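You operate a simulated robot arm through the tools that you are given. There is no shell and no other tool. Be economical: measure what you need, move in short steps, check, and stop when the job is done.

You are at the controls of a simulated two-armed robot. One attempt, no reset.

## Task
Let the sink run empty, then rinse the plate with the orange handle.
Fine: pull the plug up and leave it up; orange tap, shut again; plate on the rack; turn the sink tag to CLEAN last; the other plate beside the sink stays dusty. Where these are worked on the way, their far stop is far enough and under half their travel is too little: orange tap.
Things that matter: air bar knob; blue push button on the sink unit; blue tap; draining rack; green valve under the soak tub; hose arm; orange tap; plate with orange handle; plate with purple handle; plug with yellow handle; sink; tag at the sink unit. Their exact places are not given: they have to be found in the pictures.

Only the result counts: the job must be done as asked and must still hold three seconds after the hand-in. Knocking over, shifting, dropping, spilling or breaking anything else fails it.

## Robot
Two 7-joint arms with two-finger parallel grippers on one trunk, on a base that drives. Base frame: it is fixed to the floor where the robot stands at the start and does not move with it; the origin is under the middle of the robot, x ahead of it, y to its left, z up; the surface under the hand at the start is at about z = 0.666. Readings come in m, rad, newtons and seconds.
The left shoulder is at the start at [0.007, 0.111, 1.272], the right one opposite. With the tool pointing down near the work surface each hand reaches from about 0.1 to 0.5 m from the robot's upright axis, wherever it stands, measured 20 degrees to its own side. Places, roughly: air bar knob [0.9, 0.5, 0.8]; blue push button on the sink unit [0, -0.3, 0.9]; blue tap [0.3, 0.1, 0.8]; draining rack [1.1, 0.3, 0.9]; green valve under the soak tub [-0.4, -0.5, 0.5]; hose arm [0.2, -0.5, 1.2]; orange tap [0.1, -0.1, 0.8]; plug with yellow handle [0.5, 0, 0.8]; sink [0.4, -0.2, 0.8]; tag at the sink unit [1.2, 0.6, 0.9]. Payload 1.57 kg a hand.
Tool frame (each hand has its own): the origin (TCP) lies between the finger pads and is the grasp point; the fingertips stand 0.03 m ahead of it; z points along the fingers, y is the line along which they close. The gripper opens to 0.08 m. The fingers are 0.017 m wide and 0.012 m thick; the gripper's body (0.04 by 0.082 m) begins 0.08 m behind the TCP.
Orientation is told as [roll, pitch, yaw] about the base's x, y, z axes, in that order, counted from this pose: with the fingers straight down and closing along the base's y, the tool's x points along the base's -x, its y along +y and its z along -z.

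## Interface
- The arms move only by the tool play_rows. It takes "left_increments", "right_increments" or both (then of equal length, played together; a hand with none holds still); each is text: rows parted by semicolons, each of 7 numbers parted by spaces: the turn, a rotation vector about the tool's x, y, z in units of 60 degrees (1.0 is 60 degrees), then the shift along the tool's x, y, z in units of 500 mm (1.0 is 500 mm), then the opening, from 0 (shut) to 1 (fully open). In form: rx ry rz tx ty tz hand; .... A call has 1 to 20 rows; each row is the pose to reach, as a shift and turn from the pose commanded when the call began, along the tool's axes at that moment. A call with a number of a shift or a turn outside -1 to 1 is refused whole. Each row takes 0.2 s and may step no farther than 0.05 m and 0.15 rad from the row before; otherwise, or with a gripper value out of range, the whole call is refused. Where a pose cannot be reached the arm comes as near as it can. A force on the tool above 40 N (or 10 N above the force at the start of the call, whichever is more), or a blocked arm, ends the call early, and 0.2 s more pass. Each finger travels about 0.045 m/s and halts on what it meets, pressing with about 20 N; the grip force reading is that of the motor and also rises with nothing between the fingers. The clock runs only during rows and for 0.2 s after the last one: add rows that repeat a pose to give the fingers time. It gives the time, the measured TCP pose, the force on the tool (base axes), the opening and the grip force at its end, in the units of the frame above (readings bear some noise), with the torque about the TCP (base axes, N m) and any sound that the robot's microphone picked up.
- Cameras (640 x 400 px; columns grow to the right, rows downward): "scene" is now at [0.0698, -0.0383, 1.3844]; the picture's right is [-0.44, -0.90, -0.01], its down [-0.63, 0.31, -0.71] and it looks along [0.64, -0.31, -0.70] (base axes); focal length 214 px, centre (320, 200). "left" rides on the left gripper at [0.072, 0.007, -0.122] in its tool frame; the picture's right is [-0.09, 1.00, 0.00], its down [-0.84, -0.08, -0.54] and it looks along [-0.54, -0.05, 0.84] (tool axes); focal length 238 px, centre (320, 200). "right" rides on the right gripper at [0.072, -0.007, -0.122] in its tool frame; the picture's right is [0.09, 1.00, 0.00], its down [-0.84, 0.08, -0.54] and it looks along [-0.54, 0.05, 0.84] (tool axes); focal length 238 px, centre (320, 200).
- grab_frame(camera): a new picture of that camera. It takes no simulated time.
- move_column(by): slides the trunk up (or, below 0, down) by that many m; the arms and the scene camera ride with it, the base frame stays. It gives what a move gives, with no picture.
- drive_base(legs): drives the robot by 1 to 6 legs, each [ahead, left, turn to the left] in m, m and rad, along the robot's own axes; the way and the turn of a leg run together, so that a leg with both is an arc; at most 1.5 m and 3.142 rad a leg. The arms and the cameras ride along, it lands a little off, and it stops where it bumps. It gives what a move gives.
- turn_head(pan, tilt): turns the head with the scene camera to pan (to the left, within 1.396 rad either way) and tilt (down, from -0.506 to 1.204), counted from straight ahead of the robot. It gives what a move gives.
- probe_pixels(camera, pixels): for up to 12 pixels [column, row] of the newest picture of that camera ("zoom" is the newest enlarged one), the place [x, y, z] in the base frame of the surface seen there, good to about 0.002 m. It takes no simulated time.
- close_up(camera, box): a new picture of the part [left, top, right, bottom] of that camera's present view, enlarged. It takes no simulated time.
- job_done(): hands the job in; it is judged then, once.

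Keep the steps short. Do not move on a guess: measure, check each grasp and each placing, and mend mistakes. In all there are 80 turns and 70 pictures (those below and enlarged ones count). Leave the grippers open and the arms clear of the work at the hand-in unless told otherwise, and finish with a single line.

The tools are called after "Request:" as a command line: name --argument value ..., lists and objects as JSON in quotes. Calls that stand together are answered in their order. play_rows: Moves the arms, as the interface text tells. Its arguments: {"type":"object","properties":{"left_increments":{"type":"string"},"right_increments":{"type":"string"}},"required":[]} The other tools are called the same way: move_column (by) slides the trunk up or down; drive_base (legs) drives the base; turn_head (pan, tilt) turns the head that bears the scene camera; grab_frame (camera) takes a picture; probe_pixels (camera, pixels) gives the place of the surface under pixels of a picture; close_up (camera, box) takes an enlarged picture of a part of a camera's view; job_done () hands the job in.

At the start:

```text
time_s: 0.0
left_tcp_pos: [0.3819, 0.0694, 1.3029]
left_tool_rot: [0.002, -0.011, 0.0]
left_force: [-0.3, 0.2, 0.1]
left_moment: [-0.01, 0.0, 0.05]
left_gripper_width: 0.0801
left_grip_force: 0.0
right_tcp_pos: [0.3709, -0.2096, 1.3182]
right_tool_rot: [0.001, -0.023, -0.002]
right_force: [-0.2, 0.7, 0.2]
right_moment: [-0.02, 0.0, 0.01]
right_gripper_width: 0.08
right_grip_force: 0.0
trunk travel left (down, up): [-0.325, 0.245]
robot x, y, heading: [0.0017, 0.0019, -0.003]
head pan, tilt: [-0.457, 0.789]
```

scene: 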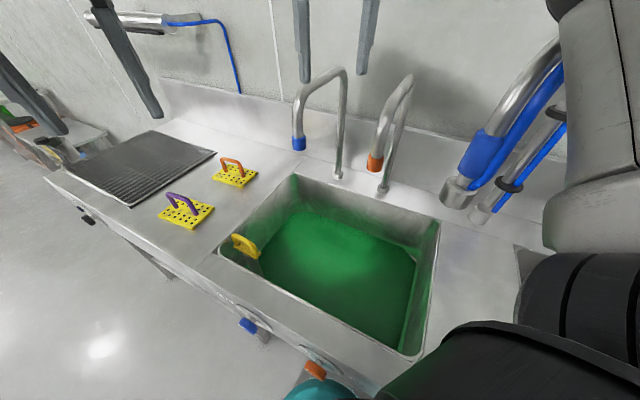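
right: 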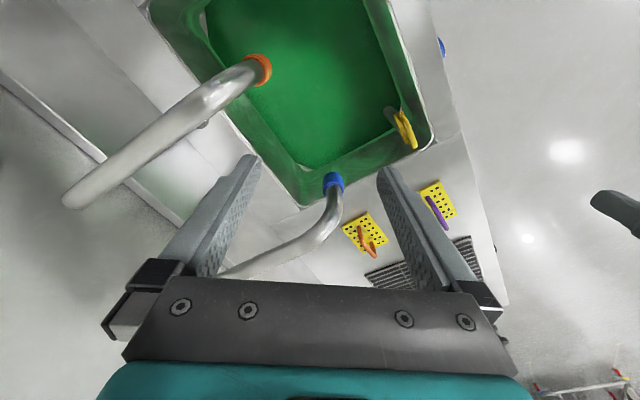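
left: 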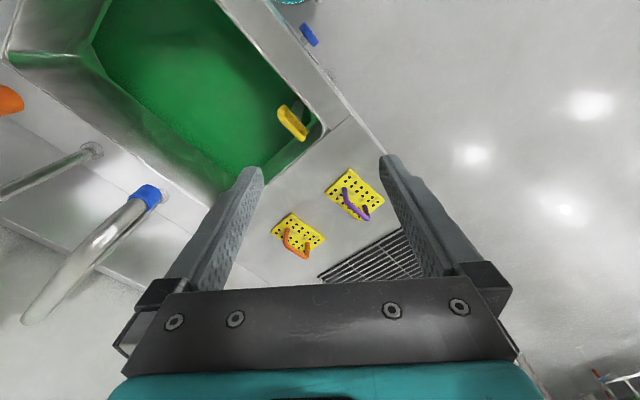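

I see the sink with green water, yellow plug handle at (245,246), two plates (175..235, 175..215), and taps. First I measure those places.

Request:
probe_pixels --camera "scene" --pixels '[[245, 243], [232, 161], [180, 200], [298, 143], [375, 163], [340, 176], [384, 188], [248, 326], [318, 372], [140, 165], [320, 240], [220, 250]]'

Request:
close_up --camera "scene" --box '[140, 130, 300, 270]'

Request:
close_up --camera "scene" --box '[200, 290, 380, 400]'

```text
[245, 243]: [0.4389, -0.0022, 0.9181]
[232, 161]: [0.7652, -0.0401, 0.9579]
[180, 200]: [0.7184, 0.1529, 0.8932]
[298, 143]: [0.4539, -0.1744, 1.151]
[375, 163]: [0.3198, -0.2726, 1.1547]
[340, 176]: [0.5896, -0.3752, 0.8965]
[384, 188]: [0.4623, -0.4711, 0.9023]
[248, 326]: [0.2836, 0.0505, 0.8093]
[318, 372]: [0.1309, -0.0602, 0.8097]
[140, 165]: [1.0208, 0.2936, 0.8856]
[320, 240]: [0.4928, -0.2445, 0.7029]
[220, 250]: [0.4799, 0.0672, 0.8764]
```

```text
2.86 times, centred on (220, 200) of scene
```

zoom: 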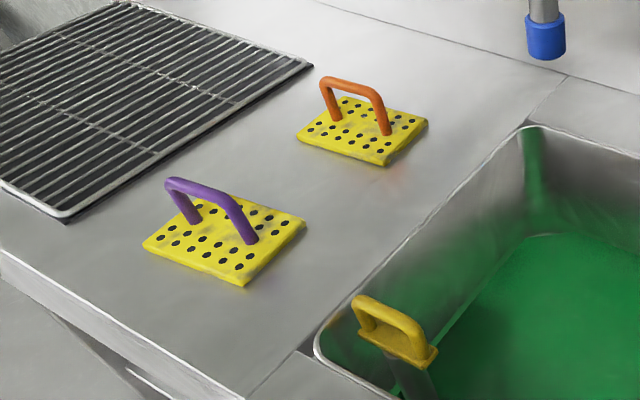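

```text
3.56 times, centred on (290, 345) of scene
```

zoom: 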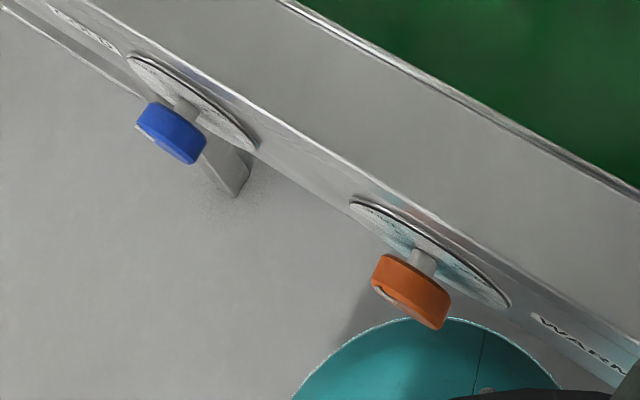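

Taps at the front: blue [0.284,0.051,0.81], orange [0.131,-0.06,0.81]. Next I look at the far end of the unit (tag, rack) and around the taps, reading labels.

Request:
turn_head --pan 0.35 --tilt 0.6

Request:
grab_frame --camera "scene"

```text
time_s: 1.1
left_tcp_pos: [0.3823, 0.0699, 1.3016]
left_tool_rot: [0.0, -0.011, 0.001]
left_force: [-0.5, -0.8, 0.1]
left_moment: [0.01, 0.0, -0.01]
left_gripper_width: 0.0797
left_grip_force: 0.0
right_tcp_pos: [0.37, -0.209, 1.318]
right_tool_rot: [0.002, -0.026, -0.003]
right_force: [-0.4, 0.2, 0.2]
right_moment: [0.0, 0.0, -0.02]
right_gripper_width: 0.0797
right_grip_force: 0.1
trunk travel left (down, up): [-0.325, 0.245]
robot x, y, heading: [0.0008, -0.0008, -0.003]
head pan, tilt: [0.351, 0.6]
```

```text
64 pictures are left
```

scene: 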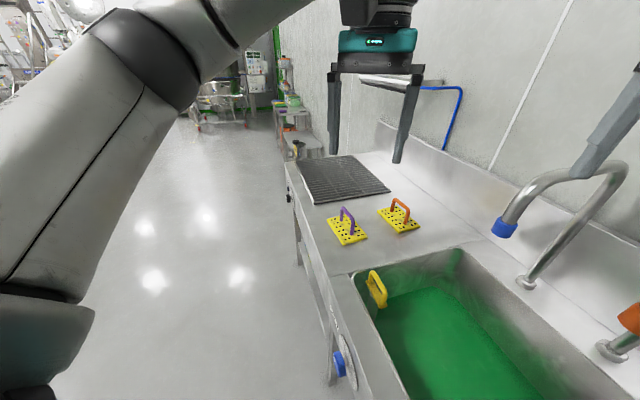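

Next I look to the right side at the hose arm, button and orange tap before any turn.

Request:
turn_head --pan -1.2 --tilt 0.6

Request:
grab_frame --camera "scene"

```text
time_s: 2.8
left_tcp_pos: [0.3821, 0.0696, 1.3019]
left_tool_rot: [0.001, -0.011, 0.001]
left_force: [0.1, -0.4, -0.5]
left_moment: [0.01, 0.01, -0.01]
left_gripper_width: 0.0799
left_grip_force: 0.1
right_tcp_pos: [0.3702, -0.2102, 1.3189]
right_tool_rot: [0.002, -0.023, -0.002]
right_force: [-0.3, -0.3, -0.2]
right_moment: [-0.01, -0.05, 0.0]
right_gripper_width: 0.0799
right_grip_force: 0.0
trunk travel left (down, up): [-0.325, 0.245]
robot x, y, heading: [-0.001, 0.002, 0.006]
head pan, tilt: [-1.201, 0.6]
```

```text
63 pictures are left
```

scene: 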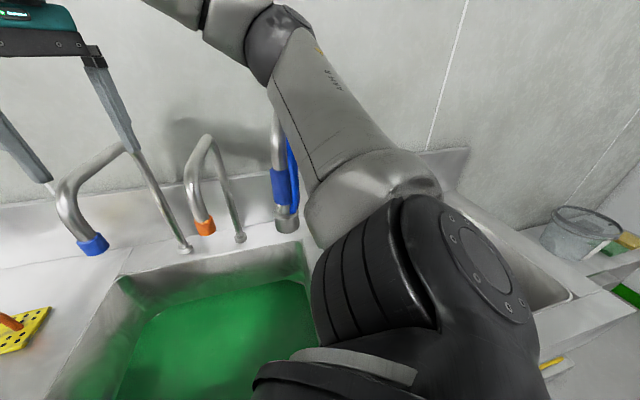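

Right arm is near the hose and spouts. I back away into the free floor to the left, then turn to face the unit.

Request:
drive_base --legs '[[0.05, 0.6, 0], [0, 0, -0.942]]'

Request:
turn_head --pan 0 --tilt 0.7

Request:
grab_frame --camera "scene"

```text
time_s: 8.6
left_tcp_pos: [0.3371, 0.3306, 1.2976]
left_tool_rot: [0.0, 0.0, -0.934]
left_force: [0.1, 1.0, -0.9]
left_moment: [0.01, 0.01, -0.01]
left_gripper_width: 0.08
left_grip_force: 0.2
right_tcp_pos: [0.1055, 0.1728, 1.3151]
right_tool_rot: [-0.001, -0.013, -0.935]
right_force: [0.3, -0.4, 1.0]
right_moment: [0.0, 0.0, 0.0]
right_gripper_width: 0.08
right_grip_force: 0.0
trunk travel left (down, up): [-0.325, 0.245]
robot x, y, heading: [0.0431, 0.6043, -0.941]
head pan, tilt: [-1.201, 0.6]
```

```text
time_s: 10.0
left_tcp_pos: [0.338, 0.3301, 1.2986]
left_tool_rot: [0.001, -0.001, -0.932]
left_force: [-0.7, -0.3, -0.4]
left_moment: [0.0, 0.01, 0.04]
left_gripper_width: 0.0799
left_grip_force: 0.0
right_tcp_pos: [0.1054, 0.173, 1.3142]
right_tool_rot: [0.002, -0.012, -0.934]
right_force: [0.1, 0.1, -0.9]
right_moment: [-0.02, 0.01, 0.0]
right_gripper_width: 0.0801
right_grip_force: 0.0
trunk travel left (down, up): [-0.325, 0.245]
robot x, y, heading: [0.0464, 0.604, -0.932]
head pan, tilt: [0.0, 0.7]
```

```text
62 pictures are left
```

scene: 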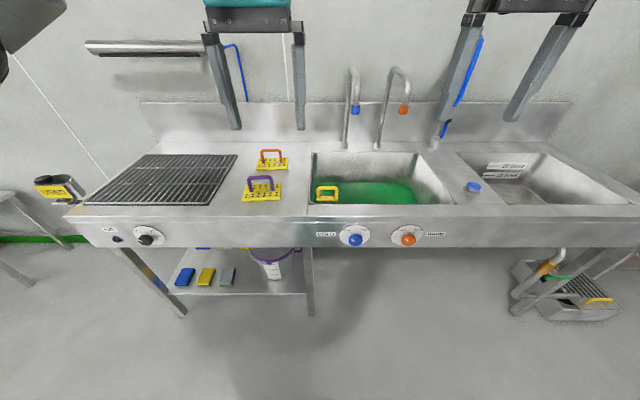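

Good overview. I enlarge the tap area, the left end (tag?), and probe key places.

Request:
close_up --camera "scene" --box '[300, 170, 460, 270]'

Request:
close_up --camera "scene" --box '[20, 160, 180, 260]'

Request:
probe_pixels --camera "scene" --pixels '[[408, 239], [356, 239], [145, 239], [60, 186], [473, 186], [404, 108], [327, 190], [272, 152], [262, 181], [90, 204], [435, 205], [175, 180]]'

```text
4.00 times, centred on (380, 220) of scene
```

zoom: 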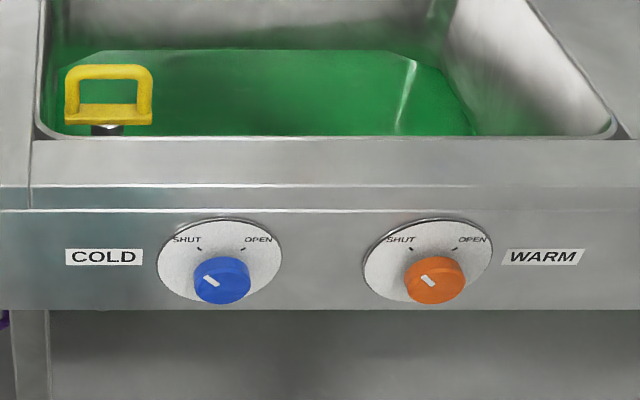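

```text
4.00 times, centred on (100, 210) of scene
```

zoom: 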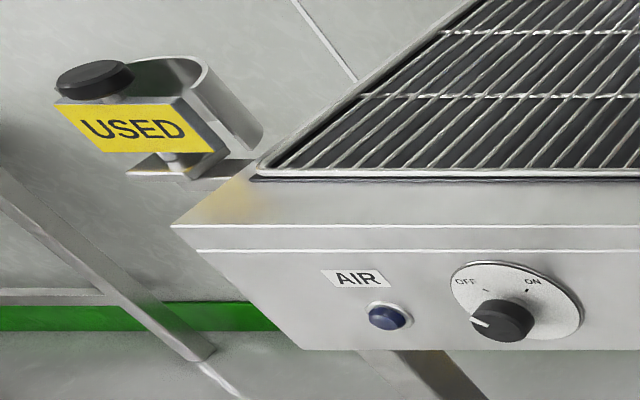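

```text
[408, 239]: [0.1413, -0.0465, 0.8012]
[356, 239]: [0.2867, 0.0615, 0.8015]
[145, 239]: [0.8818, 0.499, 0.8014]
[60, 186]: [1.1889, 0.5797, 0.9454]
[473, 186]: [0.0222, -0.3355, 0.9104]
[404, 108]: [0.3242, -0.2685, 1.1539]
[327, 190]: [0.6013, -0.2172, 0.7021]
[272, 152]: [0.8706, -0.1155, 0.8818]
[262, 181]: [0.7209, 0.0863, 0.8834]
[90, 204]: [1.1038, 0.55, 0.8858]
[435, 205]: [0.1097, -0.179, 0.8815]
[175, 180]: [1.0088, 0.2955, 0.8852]
```

Layout clear: tap knobs go SHUT→OPEN clockwise; tag shows USED. I check spout heights, then drive to the plug.

Request:
probe_pixels --camera "scene" --pixels '[[397, 69], [352, 70], [404, 112], [356, 112], [478, 45], [445, 140]]'

Request:
drive_base --legs '[[0.36, -0.13, 0]]'

Request:
grab_frame --camera "left"

Request:
grab_frame --camera "scene"

```text
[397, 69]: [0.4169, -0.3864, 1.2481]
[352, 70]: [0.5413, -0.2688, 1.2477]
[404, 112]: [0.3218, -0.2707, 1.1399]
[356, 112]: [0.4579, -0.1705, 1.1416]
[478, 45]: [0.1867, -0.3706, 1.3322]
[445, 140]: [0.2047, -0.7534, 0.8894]
```

```text
time_s: 12.4
left_tcp_pos: [0.4424, -0.0289, 1.2992]
left_tool_rot: [-0.001, 0.0, -0.93]
left_force: [0.1, -0.2, -1.1]
left_moment: [-0.01, 0.0, -0.01]
left_gripper_width: 0.0799
left_grip_force: 0.1
right_tcp_pos: [0.2113, -0.1869, 1.314]
right_tool_rot: [0.001, -0.011, -0.935]
right_force: [-0.2, -1.0, 0.4]
right_moment: [0.01, 0.02, -0.03]
right_gripper_width: 0.0798
right_grip_force: 0.1
trunk travel left (down, up): [-0.325, 0.245]
robot x, y, heading: [0.1509, 0.245, -0.934]
head pan, tilt: [0.0, 0.7]
```

```text
59 pictures are left
```

left: 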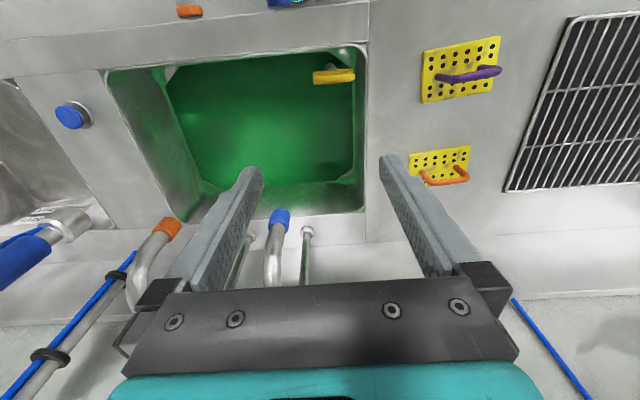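

```text
58 pictures are left
```

scene: 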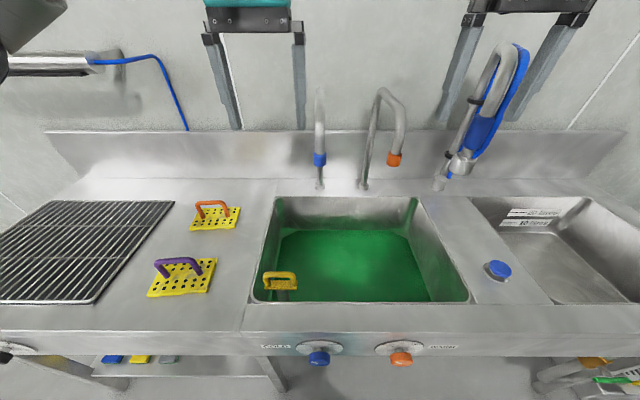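

Handle is at (280,280). Enlarge and measure its ends.

Request:
close_up --camera "scene" --box '[240, 260, 320, 310]'

Request:
close_up --camera "left" --box '[290, 50, 370, 100]'

Request:
probe_pixels --camera "scene" --pixels '[[266, 274], [280, 273], [294, 274], [280, 286], [266, 286], [294, 286], [340, 302], [340, 260]]'

Request:
probe_pixels --camera "left" --pixels '[[317, 78], [334, 76], [352, 75]]'

```text
8.00 times, centred on (280, 285) of scene
```

zoom: 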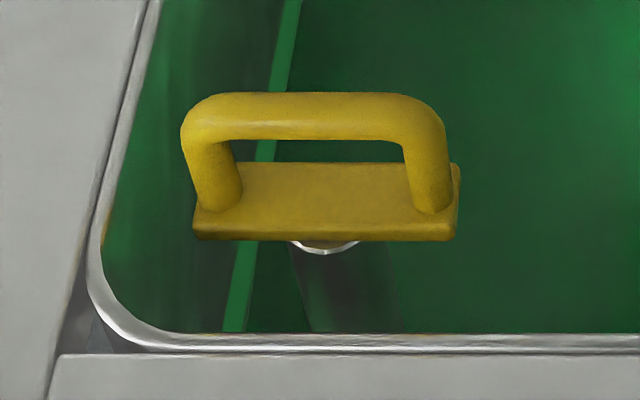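

```text
8.00 times, centred on (330, 75) of left
```

zoom: 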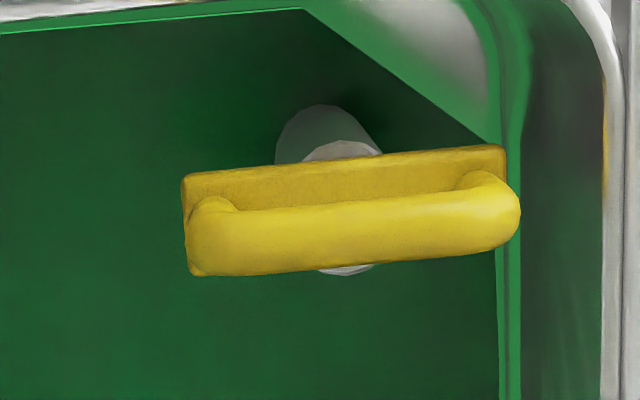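

```text
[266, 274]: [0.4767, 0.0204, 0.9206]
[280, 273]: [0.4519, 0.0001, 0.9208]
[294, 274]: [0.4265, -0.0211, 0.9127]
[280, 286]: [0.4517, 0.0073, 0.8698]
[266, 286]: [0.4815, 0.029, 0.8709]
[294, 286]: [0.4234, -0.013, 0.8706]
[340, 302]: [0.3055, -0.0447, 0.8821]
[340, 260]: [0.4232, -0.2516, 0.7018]
```

```text
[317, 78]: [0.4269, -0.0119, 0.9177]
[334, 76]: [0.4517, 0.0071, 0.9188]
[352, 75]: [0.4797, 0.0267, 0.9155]
```

Handle bar centre ≈ (0.4525, 0.004, 0.912), running along the unit. I turn the left hand by 60° (of 90) and descend part way above it.

Request:
play_rows --left_increments "0 0 0.125 0.005 0.007 0.05 0.6; 0 0 0.25 0.01 0.014 0.1 0.6; 0 0 0.375 0.015 0.021 0.15 0.6; 0 0 0.5 0.02 0.028 0.2 0.6; 0 0 0.625 0.025 0.035 0.25 0.6; 0 0 0.75 0.03 0.042 0.3 0.6; 0 0 0.875 0.035 0.049 0.35 0.6; 0 0 1 0.0406 0.0556 0.4 0.6"

```text
time_s: 14.2
left_tcp_pos: [0.4524, 0.0023, 1.098]
left_tool_rot: [-0.001, -0.001, -1.98]
left_force: [0.3, -0.5, 0.4]
left_moment: [0.01, 0.02, -0.03]
left_gripper_width: 0.0482
left_grip_force: 0.0
right_tcp_pos: [0.2109, -0.1849, 1.3145]
right_tool_rot: [-0.001, -0.013, -0.933]
right_force: [-0.1, -0.6, -0.3]
right_moment: [0.02, -0.02, -0.01]
right_gripper_width: 0.0801
right_grip_force: 0.1
trunk travel left (down, up): [-0.325, 0.245]
robot x, y, heading: [0.1452, 0.2492, -0.934]
head pan, tilt: [0.0, 0.7]
```

Turn the rest and lower with fingers to straddle the bar; then I check.

Request:
play_rows --left_increments "0 0 0.125 0.003 0 0.06 0.6; 0 0 0.25 0.003 0 0.12 0.6; 0 0 0.375 0.003 0 0.18 0.6; 0 0 0.503 0.003 0 0.22 0.6; 0 0 0.503 0.003 0 0.26 0.6; 0 0 0.503 0.003 0 0.3 0.6; 0 0 0.503 0.003 0 0.34 0.6; 0 0 0.503 0.003 0 0.368 0.6"

Request:
grab_frame --camera "left"

Request:
close_up --camera "scene" --box '[220, 210, 380, 310]'

```text
time_s: 16.0
left_tcp_pos: [0.4529, 0.0059, 0.9142]
left_tool_rot: [0.0, 0.0, -2.507]
left_force: [0.2, -0.2, 0.1]
left_moment: [-0.01, 0.06, 0.05]
left_gripper_width: 0.0482
left_grip_force: 0.0
right_tcp_pos: [0.2113, -0.1846, 1.3154]
right_tool_rot: [0.002, -0.011, -0.934]
right_force: [0.1, 0.0, 0.7]
right_moment: [-0.02, -0.01, 0.02]
right_gripper_width: 0.0799
right_grip_force: 0.1
trunk travel left (down, up): [-0.325, 0.245]
robot x, y, heading: [0.1487, 0.2455, -0.934]
head pan, tilt: [0.0, 0.7]
```

```text
55 pictures are left
```

left: 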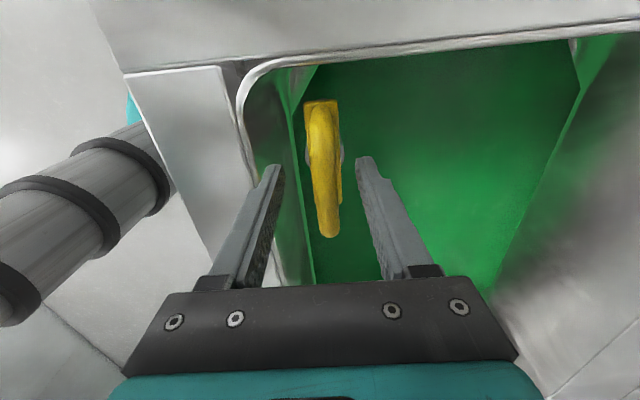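

```text
4.00 times, centred on (300, 260) of scene
```

zoom: 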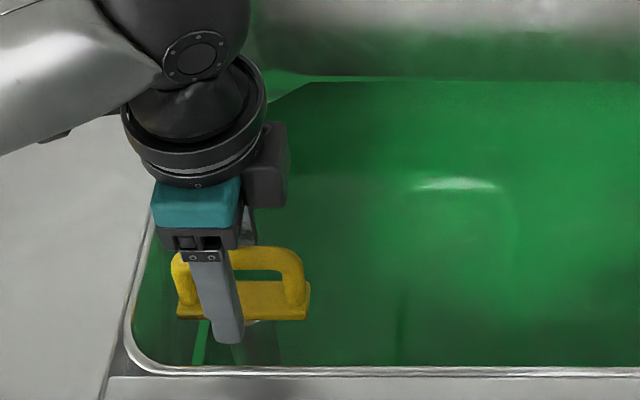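

Fingers straddle the bar. Close and check grip.

Request:
play_rows --left_increments "0 0 0 0 0 0 0; 0 0 0 0 0 0 0; 0 0 0 0 0 0 0; 0 0 0 0 0 0 0; 0 0 0 0 0 0 0; 0 0 0 0 0 -0.01 0; 0 0 0 0 0 -0.03 0; 0 0 0 0 0 -0.05 0"

Request:
grab_frame --camera "scene"

```text
time_s: 17.8
left_tcp_pos: [0.4559, 0.0032, 0.9406]
left_tool_rot: [0.003, 0.002, -2.505]
left_force: [11.9, -18.2, -3.8]
left_moment: [-0.32, 0.35, -0.07]
left_gripper_width: 0.0138
left_grip_force: 30.0
right_tcp_pos: [0.2128, -0.189, 1.3135]
right_tool_rot: [0.0, -0.01, -0.933]
right_force: [-0.6, -0.2, 0.7]
right_moment: [-0.01, 0.01, -0.02]
right_gripper_width: 0.08
right_grip_force: 0.1
trunk travel left (down, up): [-0.325, 0.245]
robot x, y, heading: [0.1491, 0.2439, -0.933]
head pan, tilt: [0.0, 0.7]
```

```text
53 pictures are left
```

scene: 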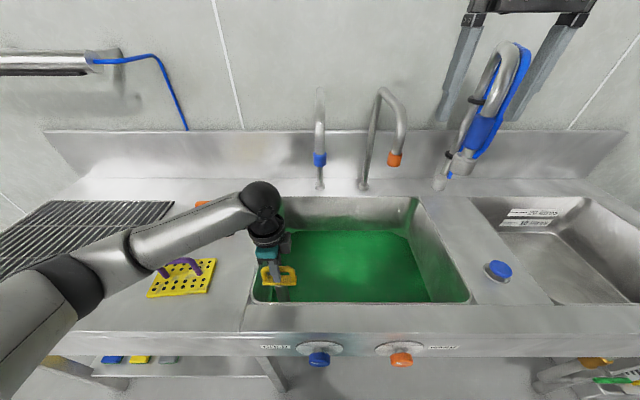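

Plug rises with the hand (0.026 m). I relieve the side force (4 mm along tool y) and lift further.

Request:
play_rows --left_increments "0 0 0 0 0.008 0 0; 0 0 0 0 0.008 -0.02 0; 0 0 0 0 0.008 -0.04 0; 0 0 0 0 0.008 -0.06 0; 0 0 0 0 0.008 -0.08 0; 0 0 0 0 0.008 -0.1 0; 0 0 0 0 0.008 -0.1 0"

Request:
close_up --camera "scene" --box '[220, 190, 460, 340]'

```text
time_s: 19.0
left_tcp_pos: [0.4554, 0.0034, 0.9738]
left_tool_rot: [-0.012, 0.007, -2.502]
left_force: [7.1, -10.7, -17.5]
left_moment: [-0.48, 0.29, -0.08]
left_gripper_width: 0.0135
left_grip_force: 30.4
right_tcp_pos: [0.2126, -0.187, 1.3133]
right_tool_rot: [0.0, -0.01, -0.933]
right_force: [0.6, -0.6, 0.1]
right_moment: [-0.02, 0.03, 0.02]
right_gripper_width: 0.0803
right_grip_force: 0.0
trunk travel left (down, up): [-0.325, 0.245]
robot x, y, heading: [0.1477, 0.249, -0.932]
head pan, tilt: [0.0, 0.7]
stopped in row 6 (left hand): the force on the tool passed its limit at 64 N (the readings are from after the stop); the commanded pose is now the measured one
```

```text
2.67 times, centred on (340, 265) of scene
```

zoom: 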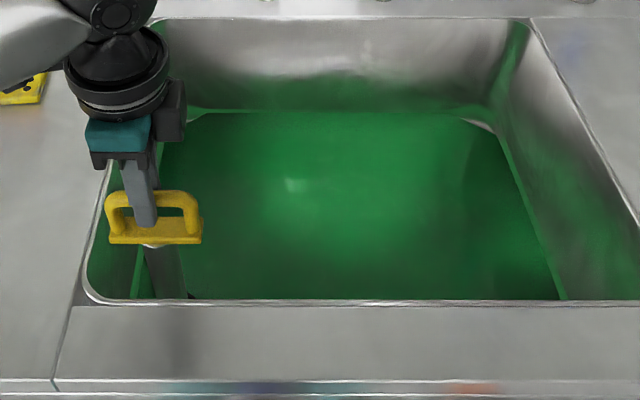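

It met its upper stop after 0.06 m. I wait a moment then open the fingers and see whether it stays up.

Request:
play_rows --left_increments "0 0 0 0 0 0 0; 0 0 0 0 0 0 0.6; 0 0 0 0 0 0 0.6; 0 0 0 0 0 0 0.6; 0 0 0 0 0 0 0.6; 0 0 0 0 0 0 0.6"

Request:
close_up --camera "scene" --box '[220, 190, 460, 340]'

```text
time_s: 20.4
left_tcp_pos: [0.4552, 0.0048, 0.9736]
left_tool_rot: [-0.012, 0.005, -2.503]
left_force: [0.3, 0.2, -0.2]
left_moment: [-0.01, -0.01, 0.0]
left_gripper_width: 0.0482
left_grip_force: 0.0
right_tcp_pos: [0.2095, -0.1861, 1.3143]
right_tool_rot: [-0.001, -0.012, -0.933]
right_force: [-0.1, -0.4, 0.2]
right_moment: [0.03, -0.01, 0.0]
right_gripper_width: 0.0801
right_grip_force: 0.2
trunk travel left (down, up): [-0.325, 0.245]
robot x, y, heading: [0.1514, 0.2462, -0.934]
head pan, tilt: [0.0, 0.7]
```

```text
2.67 times, centred on (340, 265) of scene
```

zoom: 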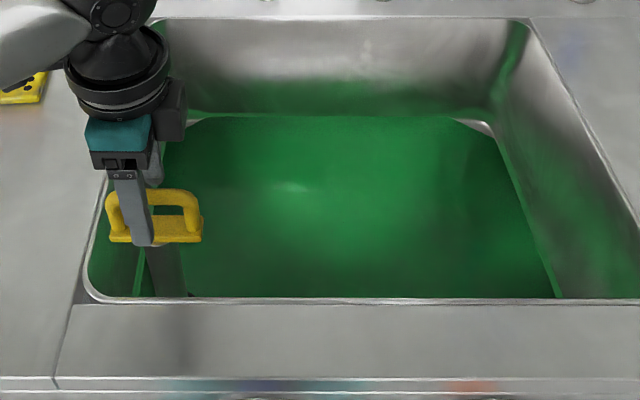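

Stays up. Raise the left hand clear and turn it back most of the way.

Request:
play_rows --left_increments "0 0 0 0 0 -0.08 0.6; 0 0 0 0 0 -0.15 0.8; 0 0 -0.125 0 0 -0.22 1; 0 0 -0.25 0 0 -0.29 1; 0 0 -0.375 0 0 -0.36 1; 0 0 -0.5 0 0 -0.43 1; 0 0 -0.625 0 0 -0.5 1; 0 0 -0.75 0 0 -0.55 1; 0 0 -0.875 0 0 -0.58 1; 0 0 -1 0 0 -0.6 1"

Request:
grab_frame --camera "scene"

```text
time_s: 22.6
left_tcp_pos: [0.4571, 0.0015, 1.2736]
left_tool_rot: [0.0, 0.013, -1.455]
left_force: [-0.2, 0.0, -0.3]
left_moment: [0.0, 0.02, 0.0]
left_gripper_width: 0.08
left_grip_force: 0.1
right_tcp_pos: [0.2099, -0.1861, 1.3146]
right_tool_rot: [0.0, -0.012, -0.934]
right_force: [-0.1, -0.2, -0.4]
right_moment: [0.02, 0.0, 0.01]
right_gripper_width: 0.0799
right_grip_force: 0.1
trunk travel left (down, up): [-0.325, 0.245]
robot x, y, heading: [0.1479, 0.2426, -0.932]
head pan, tilt: [0.0, 0.7]
```

```text
50 pictures are left
```

scene: 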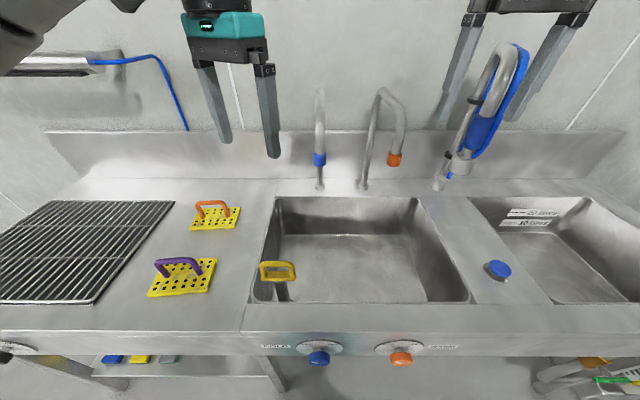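

The sink is already empty. Next the orange tap: zoom on the knob and measure, and enlarge the orange plate.

Request:
close_up --camera "scene" --box '[360, 330, 440, 380]'

Request:
probe_pixels --camera "zoom" --pixels '[[320, 180], [320, 200], [270, 215], [370, 215], [320, 260], [200, 150], [420, 150], [310, 160]]'

Request:
close_up --camera "scene" --box '[175, 185, 255, 235]'

Request:
probe_pixels --camera "zoom" --pixels '[[175, 150], [290, 140], [400, 135], [120, 330], [430, 345], [230, 170], [200, 255], [420, 240], [520, 180]]'

Request:
drive_base --legs '[[-0.27, 0, 0]]'

Request:
move_column --by -0.28

```text
8.00 times, centred on (400, 355) of scene
```

zoom: 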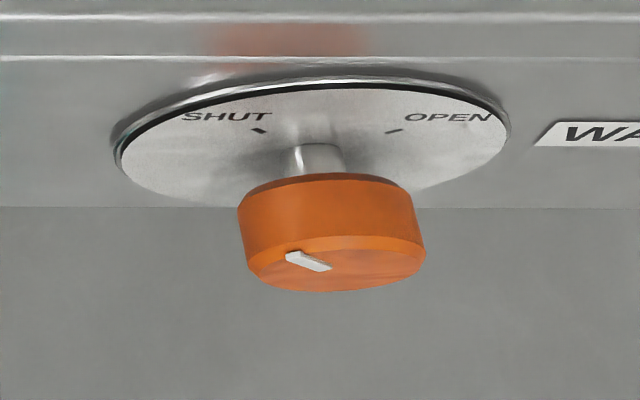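

```text
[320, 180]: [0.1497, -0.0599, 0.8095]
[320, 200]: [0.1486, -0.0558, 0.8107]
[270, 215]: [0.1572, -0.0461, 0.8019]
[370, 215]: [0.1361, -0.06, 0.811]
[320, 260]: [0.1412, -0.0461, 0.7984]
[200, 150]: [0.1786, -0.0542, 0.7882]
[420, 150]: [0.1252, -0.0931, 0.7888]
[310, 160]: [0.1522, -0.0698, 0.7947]
```

```text
8.00 times, centred on (215, 210) of scene
```

zoom: 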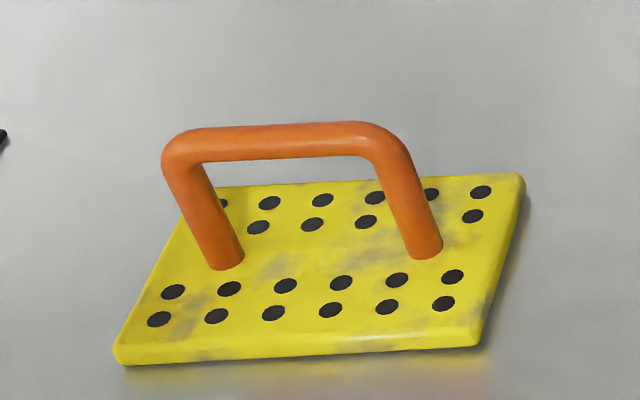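

```text
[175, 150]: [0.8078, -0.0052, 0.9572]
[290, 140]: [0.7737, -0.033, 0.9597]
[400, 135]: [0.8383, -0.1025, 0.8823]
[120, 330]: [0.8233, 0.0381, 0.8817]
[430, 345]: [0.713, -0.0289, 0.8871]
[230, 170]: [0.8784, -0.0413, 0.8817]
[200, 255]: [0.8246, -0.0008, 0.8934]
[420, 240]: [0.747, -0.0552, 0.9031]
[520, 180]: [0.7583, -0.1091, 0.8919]
```

```text
time_s: 24.5
left_tcp_pos: [0.2987, 0.216, 1.2739]
left_tool_rot: [-0.001, 0.013, -1.455]
left_force: [0.0, -0.1, -0.6]
left_moment: [-0.01, 0.01, 0.05]
left_gripper_width: 0.0801
left_grip_force: 0.1
right_tcp_pos: [0.0515, 0.0298, 1.315]
right_tool_rot: [0.0, -0.012, -0.932]
right_force: [0.3, -0.2, 0.3]
right_moment: [0.01, -0.01, -0.01]
right_gripper_width: 0.0798
right_grip_force: 0.0
trunk travel left (down, up): [-0.325, 0.245]
robot x, y, heading: [-0.0047, 0.4613, -0.933]
head pan, tilt: [0.0, 0.7]
```

```text
time_s: 27.4
left_tcp_pos: [0.2984, 0.2157, 0.9932]
left_tool_rot: [-0.003, 0.014, -1.456]
left_force: [-0.3, -0.1, 0.0]
left_moment: [0.01, -0.01, 0.02]
left_gripper_width: 0.08
left_grip_force: 0.1
right_tcp_pos: [0.0531, 0.0298, 1.0333]
right_tool_rot: [0.001, -0.013, -0.932]
right_force: [0.4, -0.8, 0.8]
right_moment: [-0.03, -0.01, 0.02]
right_gripper_width: 0.08
right_grip_force: 0.1
trunk travel left (down, up): [-0.045, 0.525]
robot x, y, heading: [-0.0067, 0.4577, -0.933]
head pan, tilt: [0.0, 0.7]
```

Knob centre ≈ (s) → TCP goal (0.137,-0.040,0.789) with fingers pointing into the panel, knob Ø≈0.044. First tip the right hand forward 60° while lowering in front of the unit.

Request:
play_rows --right_increments "0 -0.125 0 0 0.0065 0.03 1; 0 -0.25 0 0 0.013 0.06 1; 0 -0.375 0 0 0.0195 0.09 1; 0 -0.5 0 0 0.026 0.12 1; 0 -0.625 0 0 0.0325 0.16 1; 0 -0.75 0 0 0.039 0.2 1; 0 -0.875 0 0 0.0455 0.25 1; 0 -1 0 0 0.052 0.3 1"

```text
time_s: 29.2
left_tcp_pos: [0.2981, 0.2165, 0.9938]
left_tool_rot: [-0.001, 0.013, -1.457]
left_force: [0.4, 0.7, 0.2]
left_moment: [-0.03, 0.01, 0.01]
left_gripper_width: 0.0799
left_grip_force: 0.0
right_tcp_pos: [0.1029, 0.0059, 0.8854]
right_tool_rot: [0.003, -1.058, -0.934]
right_force: [0.0, 0.2, -0.4]
right_moment: [0.0, 0.0, 0.01]
right_gripper_width: 0.0801
right_grip_force: 0.1
right hand out of reach, approached as far as the arm can: row 7, 8
trunk travel left (down, up): [-0.045, 0.525]
robot x, y, heading: [-0.0069, 0.4599, -0.932]
head pan, tilt: [0.0, 0.7]
```

The arm is too folded there; I drive back 0.1 m to give room, then finish tipping.

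Request:
drive_base --legs '[[-0.1, 0, 0]]'

Request:
play_rows --right_increments "0 -0.125 0 0 0 0 1; 0 -0.25 0 0 0 0 1; 0 -0.375 0 0 0 0 1; 0 -0.5 0 0 0 0 1"

```text
time_s: 30.3
left_tcp_pos: [0.24, 0.2954, 0.9941]
left_tool_rot: [-0.001, 0.015, -1.454]
left_force: [-0.1, 0.1, -0.4]
left_moment: [-0.06, -0.02, 0.0]
left_gripper_width: 0.0798
left_grip_force: 0.1
right_tcp_pos: [0.0452, 0.0843, 0.8864]
right_tool_rot: [0.0, -1.06, -0.931]
right_force: [-0.2, 0.0, -0.8]
right_moment: [0.01, 0.0, 0.02]
right_gripper_width: 0.0799
right_grip_force: 0.1
trunk travel left (down, up): [-0.045, 0.525]
robot x, y, heading: [-0.0701, 0.5402, -0.934]
head pan, tilt: [0.0, 0.7]
```

```text
time_s: 31.3
left_tcp_pos: [0.2409, 0.2944, 0.9938]
left_tool_rot: [-0.003, 0.016, -1.455]
left_force: [0.3, 0.2, -0.1]
left_moment: [0.0, -0.01, -0.02]
left_gripper_width: 0.0799
left_grip_force: 0.0
right_tcp_pos: [0.0503, 0.0767, 0.8887]
right_tool_rot: [0.002, -1.185, -0.933]
right_force: [-0.4, -0.1, 0.2]
right_moment: [-0.02, -0.02, -0.01]
right_gripper_width: 0.0802
right_grip_force: 0.1
right hand out of reach, approached as far as the arm can: row 1, 2, 3, 4
trunk travel left (down, up): [-0.045, 0.525]
robot x, y, heading: [-0.0672, 0.5334, -0.929]
head pan, tilt: [0.0, 0.7]
```

Still limited; I move ahead and down a bit while tipping the rest.

Request:
play_rows --right_increments "0 -0.1 0 0.03 0 0.05 1; 0 -0.2 0 0.06 0 0.1 1; 0 -0.3 0 0.085 0 0.14 1; 0 -0.37 0 0.103 0 0.171 1; 0 -0.37 0 0.103 0 0.171 1"

```text
time_s: 32.5
left_tcp_pos: [0.2402, 0.2947, 0.9931]
left_tool_rot: [-0.004, 0.013, -1.454]
left_force: [-0.5, 0.3, 0.0]
left_moment: [0.0, -0.02, 0.0]
left_gripper_width: 0.0799
left_grip_force: 0.1
right_tcp_pos: [0.0511, 0.0765, 0.8877]
right_tool_rot: [0.002, -1.185, -0.932]
right_force: [0.1, -0.2, -0.1]
right_moment: [0.0, 0.04, 0.0]
right_gripper_width: 0.0799
right_grip_force: 0.0
right hand out of reach, approached as far as the arm can: row 1, 2, 3, 4, 5
trunk travel left (down, up): [-0.045, 0.525]
robot x, y, heading: [-0.0701, 0.5379, -0.93]
head pan, tilt: [0.0, 0.7]
```

I test moving ahead without tipping.

Request:
play_rows --right_increments "0 0 0 -0.02 0 0.06 1; 0 0 0 -0.04 0 0.12 1; 0 0 0 -0.04 0 0.12 1"

Request:
turn_head --pan -0.4 --tilt 0.9

Request:
grab_frame --camera "scene"

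```text
time_s: 33.3
left_tcp_pos: [0.2401, 0.2944, 0.9935]
left_tool_rot: [0.0, 0.015, -1.454]
left_force: [-0.4, 0.1, -1.0]
left_moment: [0.01, 0.02, 0.0]
left_gripper_width: 0.08
left_grip_force: 0.0
right_tcp_pos: [0.0864, 0.0257, 0.8807]
right_tool_rot: [0.002, -1.184, -0.929]
right_force: [-0.6, 0.0, 0.5]
right_moment: [-0.01, 0.01, 0.0]
right_gripper_width: 0.08
right_grip_force: 0.0
trunk travel left (down, up): [-0.045, 0.525]
robot x, y, heading: [-0.0667, 0.5359, -0.935]
head pan, tilt: [0.0, 0.7]
```

```text
time_s: 34.2
left_tcp_pos: [0.2415, 0.2946, 0.9943]
left_tool_rot: [-0.001, 0.014, -1.454]
left_force: [0.2, 0.1, -0.4]
left_moment: [-0.02, 0.01, 0.01]
left_gripper_width: 0.0799
left_grip_force: 0.0
right_tcp_pos: [0.0866, 0.0262, 0.8808]
right_tool_rot: [0.002, -1.186, -0.933]
right_force: [-1.1, -0.1, -0.4]
right_moment: [-0.01, -0.01, -0.02]
right_gripper_width: 0.0799
right_grip_force: 0.1
trunk travel left (down, up): [-0.045, 0.525]
robot x, y, heading: [-0.0701, 0.5367, -0.93]
head pan, tilt: [-0.4, 0.901]
```

```text
47 pictures are left
```

scene: 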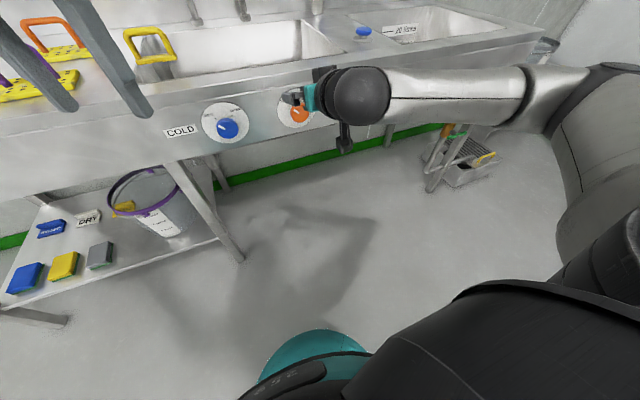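

Now I try the remaining tip here.

Request:
play_rows --right_increments "0 -0.1 0 0 0 0 1; 0 -0.2 0 0 0 0 1; 0 -0.3 0 0 0 0 1; 0 -0.368 0 0 0 0 1; 0 -0.368 0 0 0 0 1"

```text
time_s: 35.4
left_tcp_pos: [0.2411, 0.2946, 0.9946]
left_tool_rot: [-0.001, 0.013, -1.454]
left_force: [0.4, -0.4, -0.3]
left_moment: [0.0, 0.02, 0.01]
left_gripper_width: 0.0798
left_grip_force: 0.1
right_tcp_pos: [0.0869, 0.0258, 0.8818]
right_tool_rot: [0.002, -1.186, -0.932]
right_force: [-0.8, -0.4, -0.9]
right_moment: [0.0, 0.0, 0.02]
right_gripper_width: 0.0804
right_grip_force: 0.1
right hand out of reach, approached as far as the arm can: row 1, 2, 3, 4, 5
trunk travel left (down, up): [-0.045, 0.525]
robot x, y, heading: [-0.0659, 0.5366, -0.93]
head pan, tilt: [-0.4, 0.901]
```

Likely a wrist limit. I try rolling the hand -45° about its own axis first (also the start angle wanted for the knob), then tipping.

Request:
play_rows --right_increments "0 0 -0.125 0 0 0 1; 0 0 -0.25 0 0 0 1; 0 0 -0.375 0 0 0 1; 0 0 -0.5 0 0 0 1; 0 0 -0.625 0 0 0 1; 0 0 -0.75 0 0 0 1"

Request:
play_rows --right_increments "0.09 -0.09 0 0 0 0 1; 0.18 -0.18 0 0 0 0 1; 0.26 -0.26 0 0 0 0 1; 0.26 -0.26 0 0 0 0 1"

```text
time_s: 36.8
left_tcp_pos: [0.2399, 0.2958, 0.9933]
left_tool_rot: [-0.001, 0.013, -1.455]
left_force: [-0.2, 0.5, -0.2]
left_moment: [0.0, -0.04, 0.06]
left_gripper_width: 0.0801
left_grip_force: 0.0
right_tcp_pos: [0.0893, 0.0264, 0.8812]
right_tool_rot: [-1.047, -0.713, 0.284]
right_force: [0.3, 0.4, -0.7]
right_moment: [-0.01, -0.01, -0.01]
right_gripper_width: 0.0798
right_grip_force: 0.1
trunk travel left (down, up): [-0.045, 0.525]
robot x, y, heading: [-0.0709, 0.5379, -0.93]
head pan, tilt: [-0.4, 0.901]
```

```text
time_s: 37.8
left_tcp_pos: [0.2408, 0.2947, 0.9944]
left_tool_rot: [-0.002, 0.015, -1.454]
left_force: [-0.6, 0.4, 0.1]
left_moment: [0.02, -0.01, 0.0]
left_gripper_width: 0.08
left_grip_force: 0.1
right_tcp_pos: [0.0874, 0.0263, 0.8802]
right_tool_rot: [-1.048, -0.714, 0.281]
right_force: [0.2, 0.6, 0.2]
right_moment: [0.01, -0.01, 0.01]
right_gripper_width: 0.0801
right_grip_force: 0.0
right hand out of reach, approached as far as the arm can: row 1, 2, 3, 4
trunk travel left (down, up): [-0.045, 0.525]
robot x, y, heading: [-0.0676, 0.5409, -0.928]
head pan, tilt: [-0.4, 0.901]
```

Rolling works but tipping is limited by the arm posture. If the robot faces more to the right, the forearm can point along the knob axis. I turn the base 0.7 rad right and shift left.

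Request:
drive_base --legs '[[0, 0, -0.7], [0.052, 0.185, 0]]'

Request:
play_rows --right_increments "0.09 -0.09 0 0 0 0 1; 0.18 -0.18 0 0 0 0 1; 0.26 -0.26 0 0 0 0 1; 0.26 -0.26 0 0 0 0 1"

```text
time_s: 41.2
left_tcp_pos: [0.1949, 0.0924, 0.9946]
left_tool_rot: [-0.002, 0.014, -2.15]
left_force: [-0.7, 0.1, -0.1]
left_moment: [0.0, 0.0, 0.04]
left_gripper_width: 0.0801
left_grip_force: 0.1
right_tcp_pos: [-0.094, -0.015, 0.8802]
right_tool_rot: [-1.047, -0.715, -0.413]
right_force: [0.0, 0.0, 0.3]
right_moment: [-0.01, 0.01, -0.01]
right_gripper_width: 0.0802
right_grip_force: 0.1
trunk travel left (down, up): [-0.045, 0.525]
robot x, y, heading: [0.1153, 0.4774, -1.622]
head pan, tilt: [-0.4, 0.901]
```

```text
time_s: 42.2
left_tcp_pos: [0.1968, 0.0935, 0.9932]
left_tool_rot: [-0.001, 0.013, -2.15]
left_force: [0.5, 0.6, 0.7]
left_moment: [-0.04, 0.01, -0.01]
left_gripper_width: 0.0799
left_grip_force: 0.0
right_tcp_pos: [-0.0934, -0.0157, 0.8817]
right_tool_rot: [-1.048, -0.714, -0.412]
right_force: [0.0, 0.0, -0.1]
right_moment: [-0.03, 0.05, 0.03]
right_gripper_width: 0.0799
right_grip_force: 0.0
right hand out of reach, approached as far as the arm can: row 1, 2, 3, 4
trunk travel left (down, up): [-0.045, 0.525]
robot x, y, heading: [0.1123, 0.4807, -1.627]
head pan, tilt: [-0.4, 0.901]
```

Now yaw the hand back 0.7 rad (about vertical) and shift toward a spot in front of the knob.

Request:
play_rows --right_increments "-0.073 -0.073 -0.042 -0.028 0.056 -0.011 1; -0.146 -0.146 -0.084 -0.057 0.112 -0.021 1; -0.219 -0.219 -0.126 -0.085 0.168 -0.032 1; -0.292 -0.292 -0.168 -0.113 0.223 -0.043 1; -0.365 -0.365 -0.21 -0.142 0.279 -0.053 1; -0.438 -0.438 -0.253 -0.17 0.335 -0.064 1"

Request:
play_rows --right_increments "0.09 -0.09 0 0 0 0 1; 0.18 -0.18 0 0 0 0 1; 0.26 -0.26 0 0 0 0 1; 0.26 -0.26 0 0 0 0 1"

```text
time_s: 43.6
left_tcp_pos: [0.195, 0.093, 0.994]
left_tool_rot: [0.0, 0.015, -2.149]
left_force: [0.4, -0.1, 0.3]
left_moment: [0.03, -0.02, -0.01]
left_gripper_width: 0.0798
left_grip_force: 0.1
right_tcp_pos: [0.086, 0.0244, 0.8393]
right_tool_rot: [-1.048, -0.714, 0.29]
right_force: [-0.5, -0.1, -0.7]
right_moment: [0.01, 0.0, 0.0]
right_gripper_width: 0.0802
right_grip_force: 0.2
trunk travel left (down, up): [-0.045, 0.525]
robot x, y, heading: [0.1132, 0.4752, -1.63]
head pan, tilt: [-0.4, 0.901]
```

```text
time_s: 44.6
left_tcp_pos: [0.1961, 0.0922, 0.9937]
left_tool_rot: [-0.002, 0.014, -2.151]
left_force: [-0.8, 0.1, -0.8]
left_moment: [-0.01, 0.03, 0.01]
left_gripper_width: 0.0799
left_grip_force: 0.0
right_tcp_pos: [0.0194, 0.0088, 0.8918]
right_tool_rot: [-1.5, -0.819, 0.631]
right_force: [-0.3, 0.8, -0.6]
right_moment: [0.02, 0.02, 0.0]
right_gripper_width: 0.0802
right_grip_force: 0.0
right hand out of reach, approached as far as the arm can: row 1, 2, 3, 4
trunk travel left (down, up): [-0.045, 0.525]
robot x, y, heading: [0.1153, 0.477, -1.624]
head pan, tilt: [-0.4, 0.901]
```

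Orientation is now almost horizontal along the panel normal, just offset. I shift the base and lower the column so this pose lands before the knob.

Request:
drive_base --legs '[[-0.022, 0.067, 0]]'

Request:
move_column --by -0.044

Request:
grab_frame --camera "right"

```text
time_s: 45.6
left_tcp_pos: [0.2639, 0.1116, 0.9939]
left_tool_rot: [-0.003, 0.014, -2.149]
left_force: [0.1, -1.1, 0.9]
left_moment: [-0.03, 0.0, -0.02]
left_gripper_width: 0.0803
left_grip_force: 0.0
right_tcp_pos: [0.0873, 0.0256, 0.8914]
right_tool_rot: [-1.497, -0.815, 0.629]
right_force: [-0.5, -0.6, 0.7]
right_moment: [-0.03, -0.01, -0.01]
right_gripper_width: 0.0799
right_grip_force: 0.1
trunk travel left (down, up): [-0.045, 0.525]
robot x, y, heading: [0.1825, 0.4959, -1.627]
head pan, tilt: [-0.4, 0.901]
```

```text
time_s: 46.5
left_tcp_pos: [0.2629, 0.1115, 0.9492]
left_tool_rot: [-0.004, 0.013, -2.151]
left_force: [0.2, 0.1, -0.7]
left_moment: [-0.01, 0.04, -0.01]
left_gripper_width: 0.0797
left_grip_force: 0.2
right_tcp_pos: [0.0872, 0.0265, 0.846]
right_tool_rot: [-1.5, -0.816, 0.63]
right_force: [0.1, 0.4, -0.1]
right_moment: [0.01, 0.01, -0.02]
right_gripper_width: 0.0801
right_grip_force: 0.1
trunk travel left (down, up): [-0.001, 0.569]
robot x, y, heading: [0.1828, 0.4964, -1.629]
head pan, tilt: [-0.4, 0.901]
```

```text
46 pictures are left
```

right: 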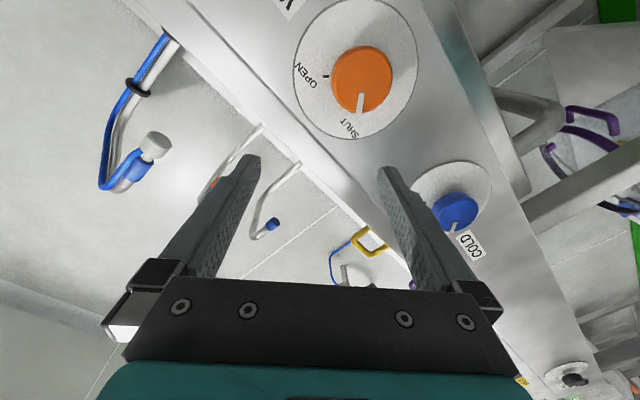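

Knob clearly visible, pointer on SHUT. Lower 57 mm to its axis height and look again.

Request:
play_rows --right_increments "0 0 0 0.028 0.026 0.002 1; 0 0 0 0.056 0.052 0.004 1; 0 0 0 0.083 0.078 0.005 1; 0 0 0 0.083 0.078 0.005 1"

Request:
grab_frame --camera "right"

```text
time_s: 47.5
left_tcp_pos: [0.263, 0.112, 0.9491]
left_tool_rot: [-0.001, 0.014, -2.151]
left_force: [0.0, 0.4, -0.6]
left_moment: [0.01, -0.02, 0.02]
left_gripper_width: 0.0798
left_grip_force: 0.1
right_tcp_pos: [0.0692, 0.0133, 0.8212]
right_tool_rot: [-1.478, -0.827, 0.621]
right_force: [-0.4, -0.4, -0.1]
right_moment: [0.01, 0.0, 0.02]
right_gripper_width: 0.0798
right_grip_force: 0.1
right hand out of reach, approached as far as the arm can: row 1, 2, 3, 4
trunk travel left (down, up): [-0.001, 0.569]
robot x, y, heading: [0.1834, 0.4945, -1.623]
head pan, tilt: [-0.4, 0.901]
```

```text
45 pictures are left
```

right: 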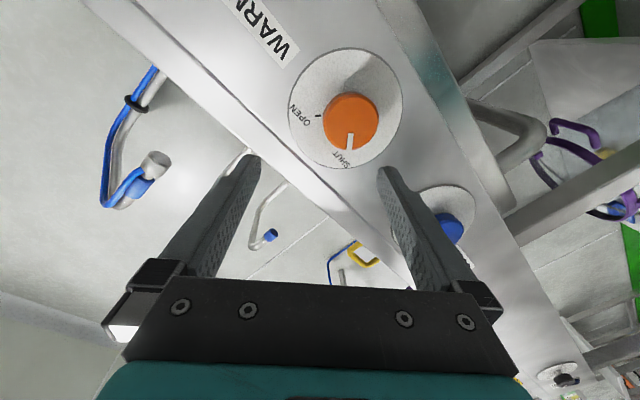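

The hand can't get quite low enough here; I try a more stretched posture: base back 0.1 m along the panel normal, then hand forward to the knob height.

Request:
drive_base --legs '[[-0.077, -0.064, 0]]'

Request:
play_rows --right_increments "0 0 0 0.005 0.02 0.07 1; 0.02 0 0 0.01 0.04 0.14 1; 0.05 -0.005 0 0.015 0.06 0.205 1; 0.079 -0.009 0 0.015 0.06 0.205 1; 0.079 -0.009 0 0.015 0.06 0.205 1"

```text
time_s: 48.6
left_tcp_pos: [0.2029, 0.1901, 0.9499]
left_tool_rot: [-0.001, 0.012, -2.151]
left_force: [-0.1, -0.5, -1.4]
left_moment: [0.01, 0.01, 0.04]
left_gripper_width: 0.0801
left_grip_force: 0.1
right_tcp_pos: [0.0099, 0.0922, 0.8207]
right_tool_rot: [-1.477, -0.827, 0.621]
right_force: [-0.2, 0.3, 0.0]
right_moment: [0.01, -0.01, -0.01]
right_gripper_width: 0.0803
right_grip_force: 0.0
trunk travel left (down, up): [-0.001, 0.569]
robot x, y, heading: [0.1246, 0.577, -1.623]
head pan, tilt: [-0.4, 0.901]
```

```text
time_s: 49.8
left_tcp_pos: [0.2033, 0.1884, 0.9502]
left_tool_rot: [-0.001, 0.015, -2.149]
left_force: [0.3, 0.3, 0.1]
left_moment: [0.01, -0.01, -0.02]
left_gripper_width: 0.0802
left_grip_force: 0.1
right_tcp_pos: [0.067, 0.0072, 0.8225]
right_tool_rot: [-1.5, -0.843, 0.621]
right_force: [-1.1, -0.2, 0.4]
right_moment: [-0.01, 0.01, 0.03]
right_gripper_width: 0.08
right_grip_force: 0.0
right hand out of reach, approached as far as the arm can: row 1, 2, 3, 4, 5
trunk travel left (down, up): [-0.001, 0.569]
robot x, y, heading: [0.1229, 0.5754, -1.624]
head pan, tilt: [-0.4, 0.901]
```

Let me look at the arm's posture.

Request:
turn_head --pan -0.3 --tilt 0.6

Request:
grab_frame --camera "scene"

```text
time_s: 50.6
left_tcp_pos: [0.2037, 0.189, 0.9502]
left_tool_rot: [-0.003, 0.015, -2.151]
left_force: [0.3, -0.7, -0.2]
left_moment: [0.02, 0.04, -0.02]
left_gripper_width: 0.08
left_grip_force: 0.1
right_tcp_pos: [0.0667, 0.0074, 0.8229]
right_tool_rot: [-1.499, -0.842, 0.621]
right_force: [0.1, -0.1, 0.2]
right_moment: [0.02, -0.01, 0.05]
right_gripper_width: 0.08
right_grip_force: 0.1
trunk travel left (down, up): [-0.001, 0.569]
robot x, y, heading: [0.1246, 0.575, -1.625]
head pan, tilt: [-0.3, 0.6]
```

```text
44 pictures are left
```

scene: 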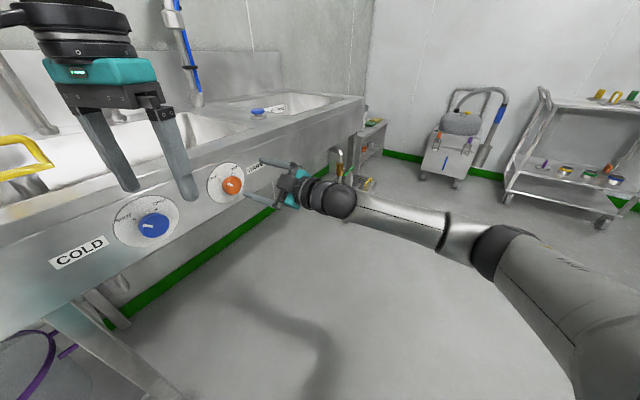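

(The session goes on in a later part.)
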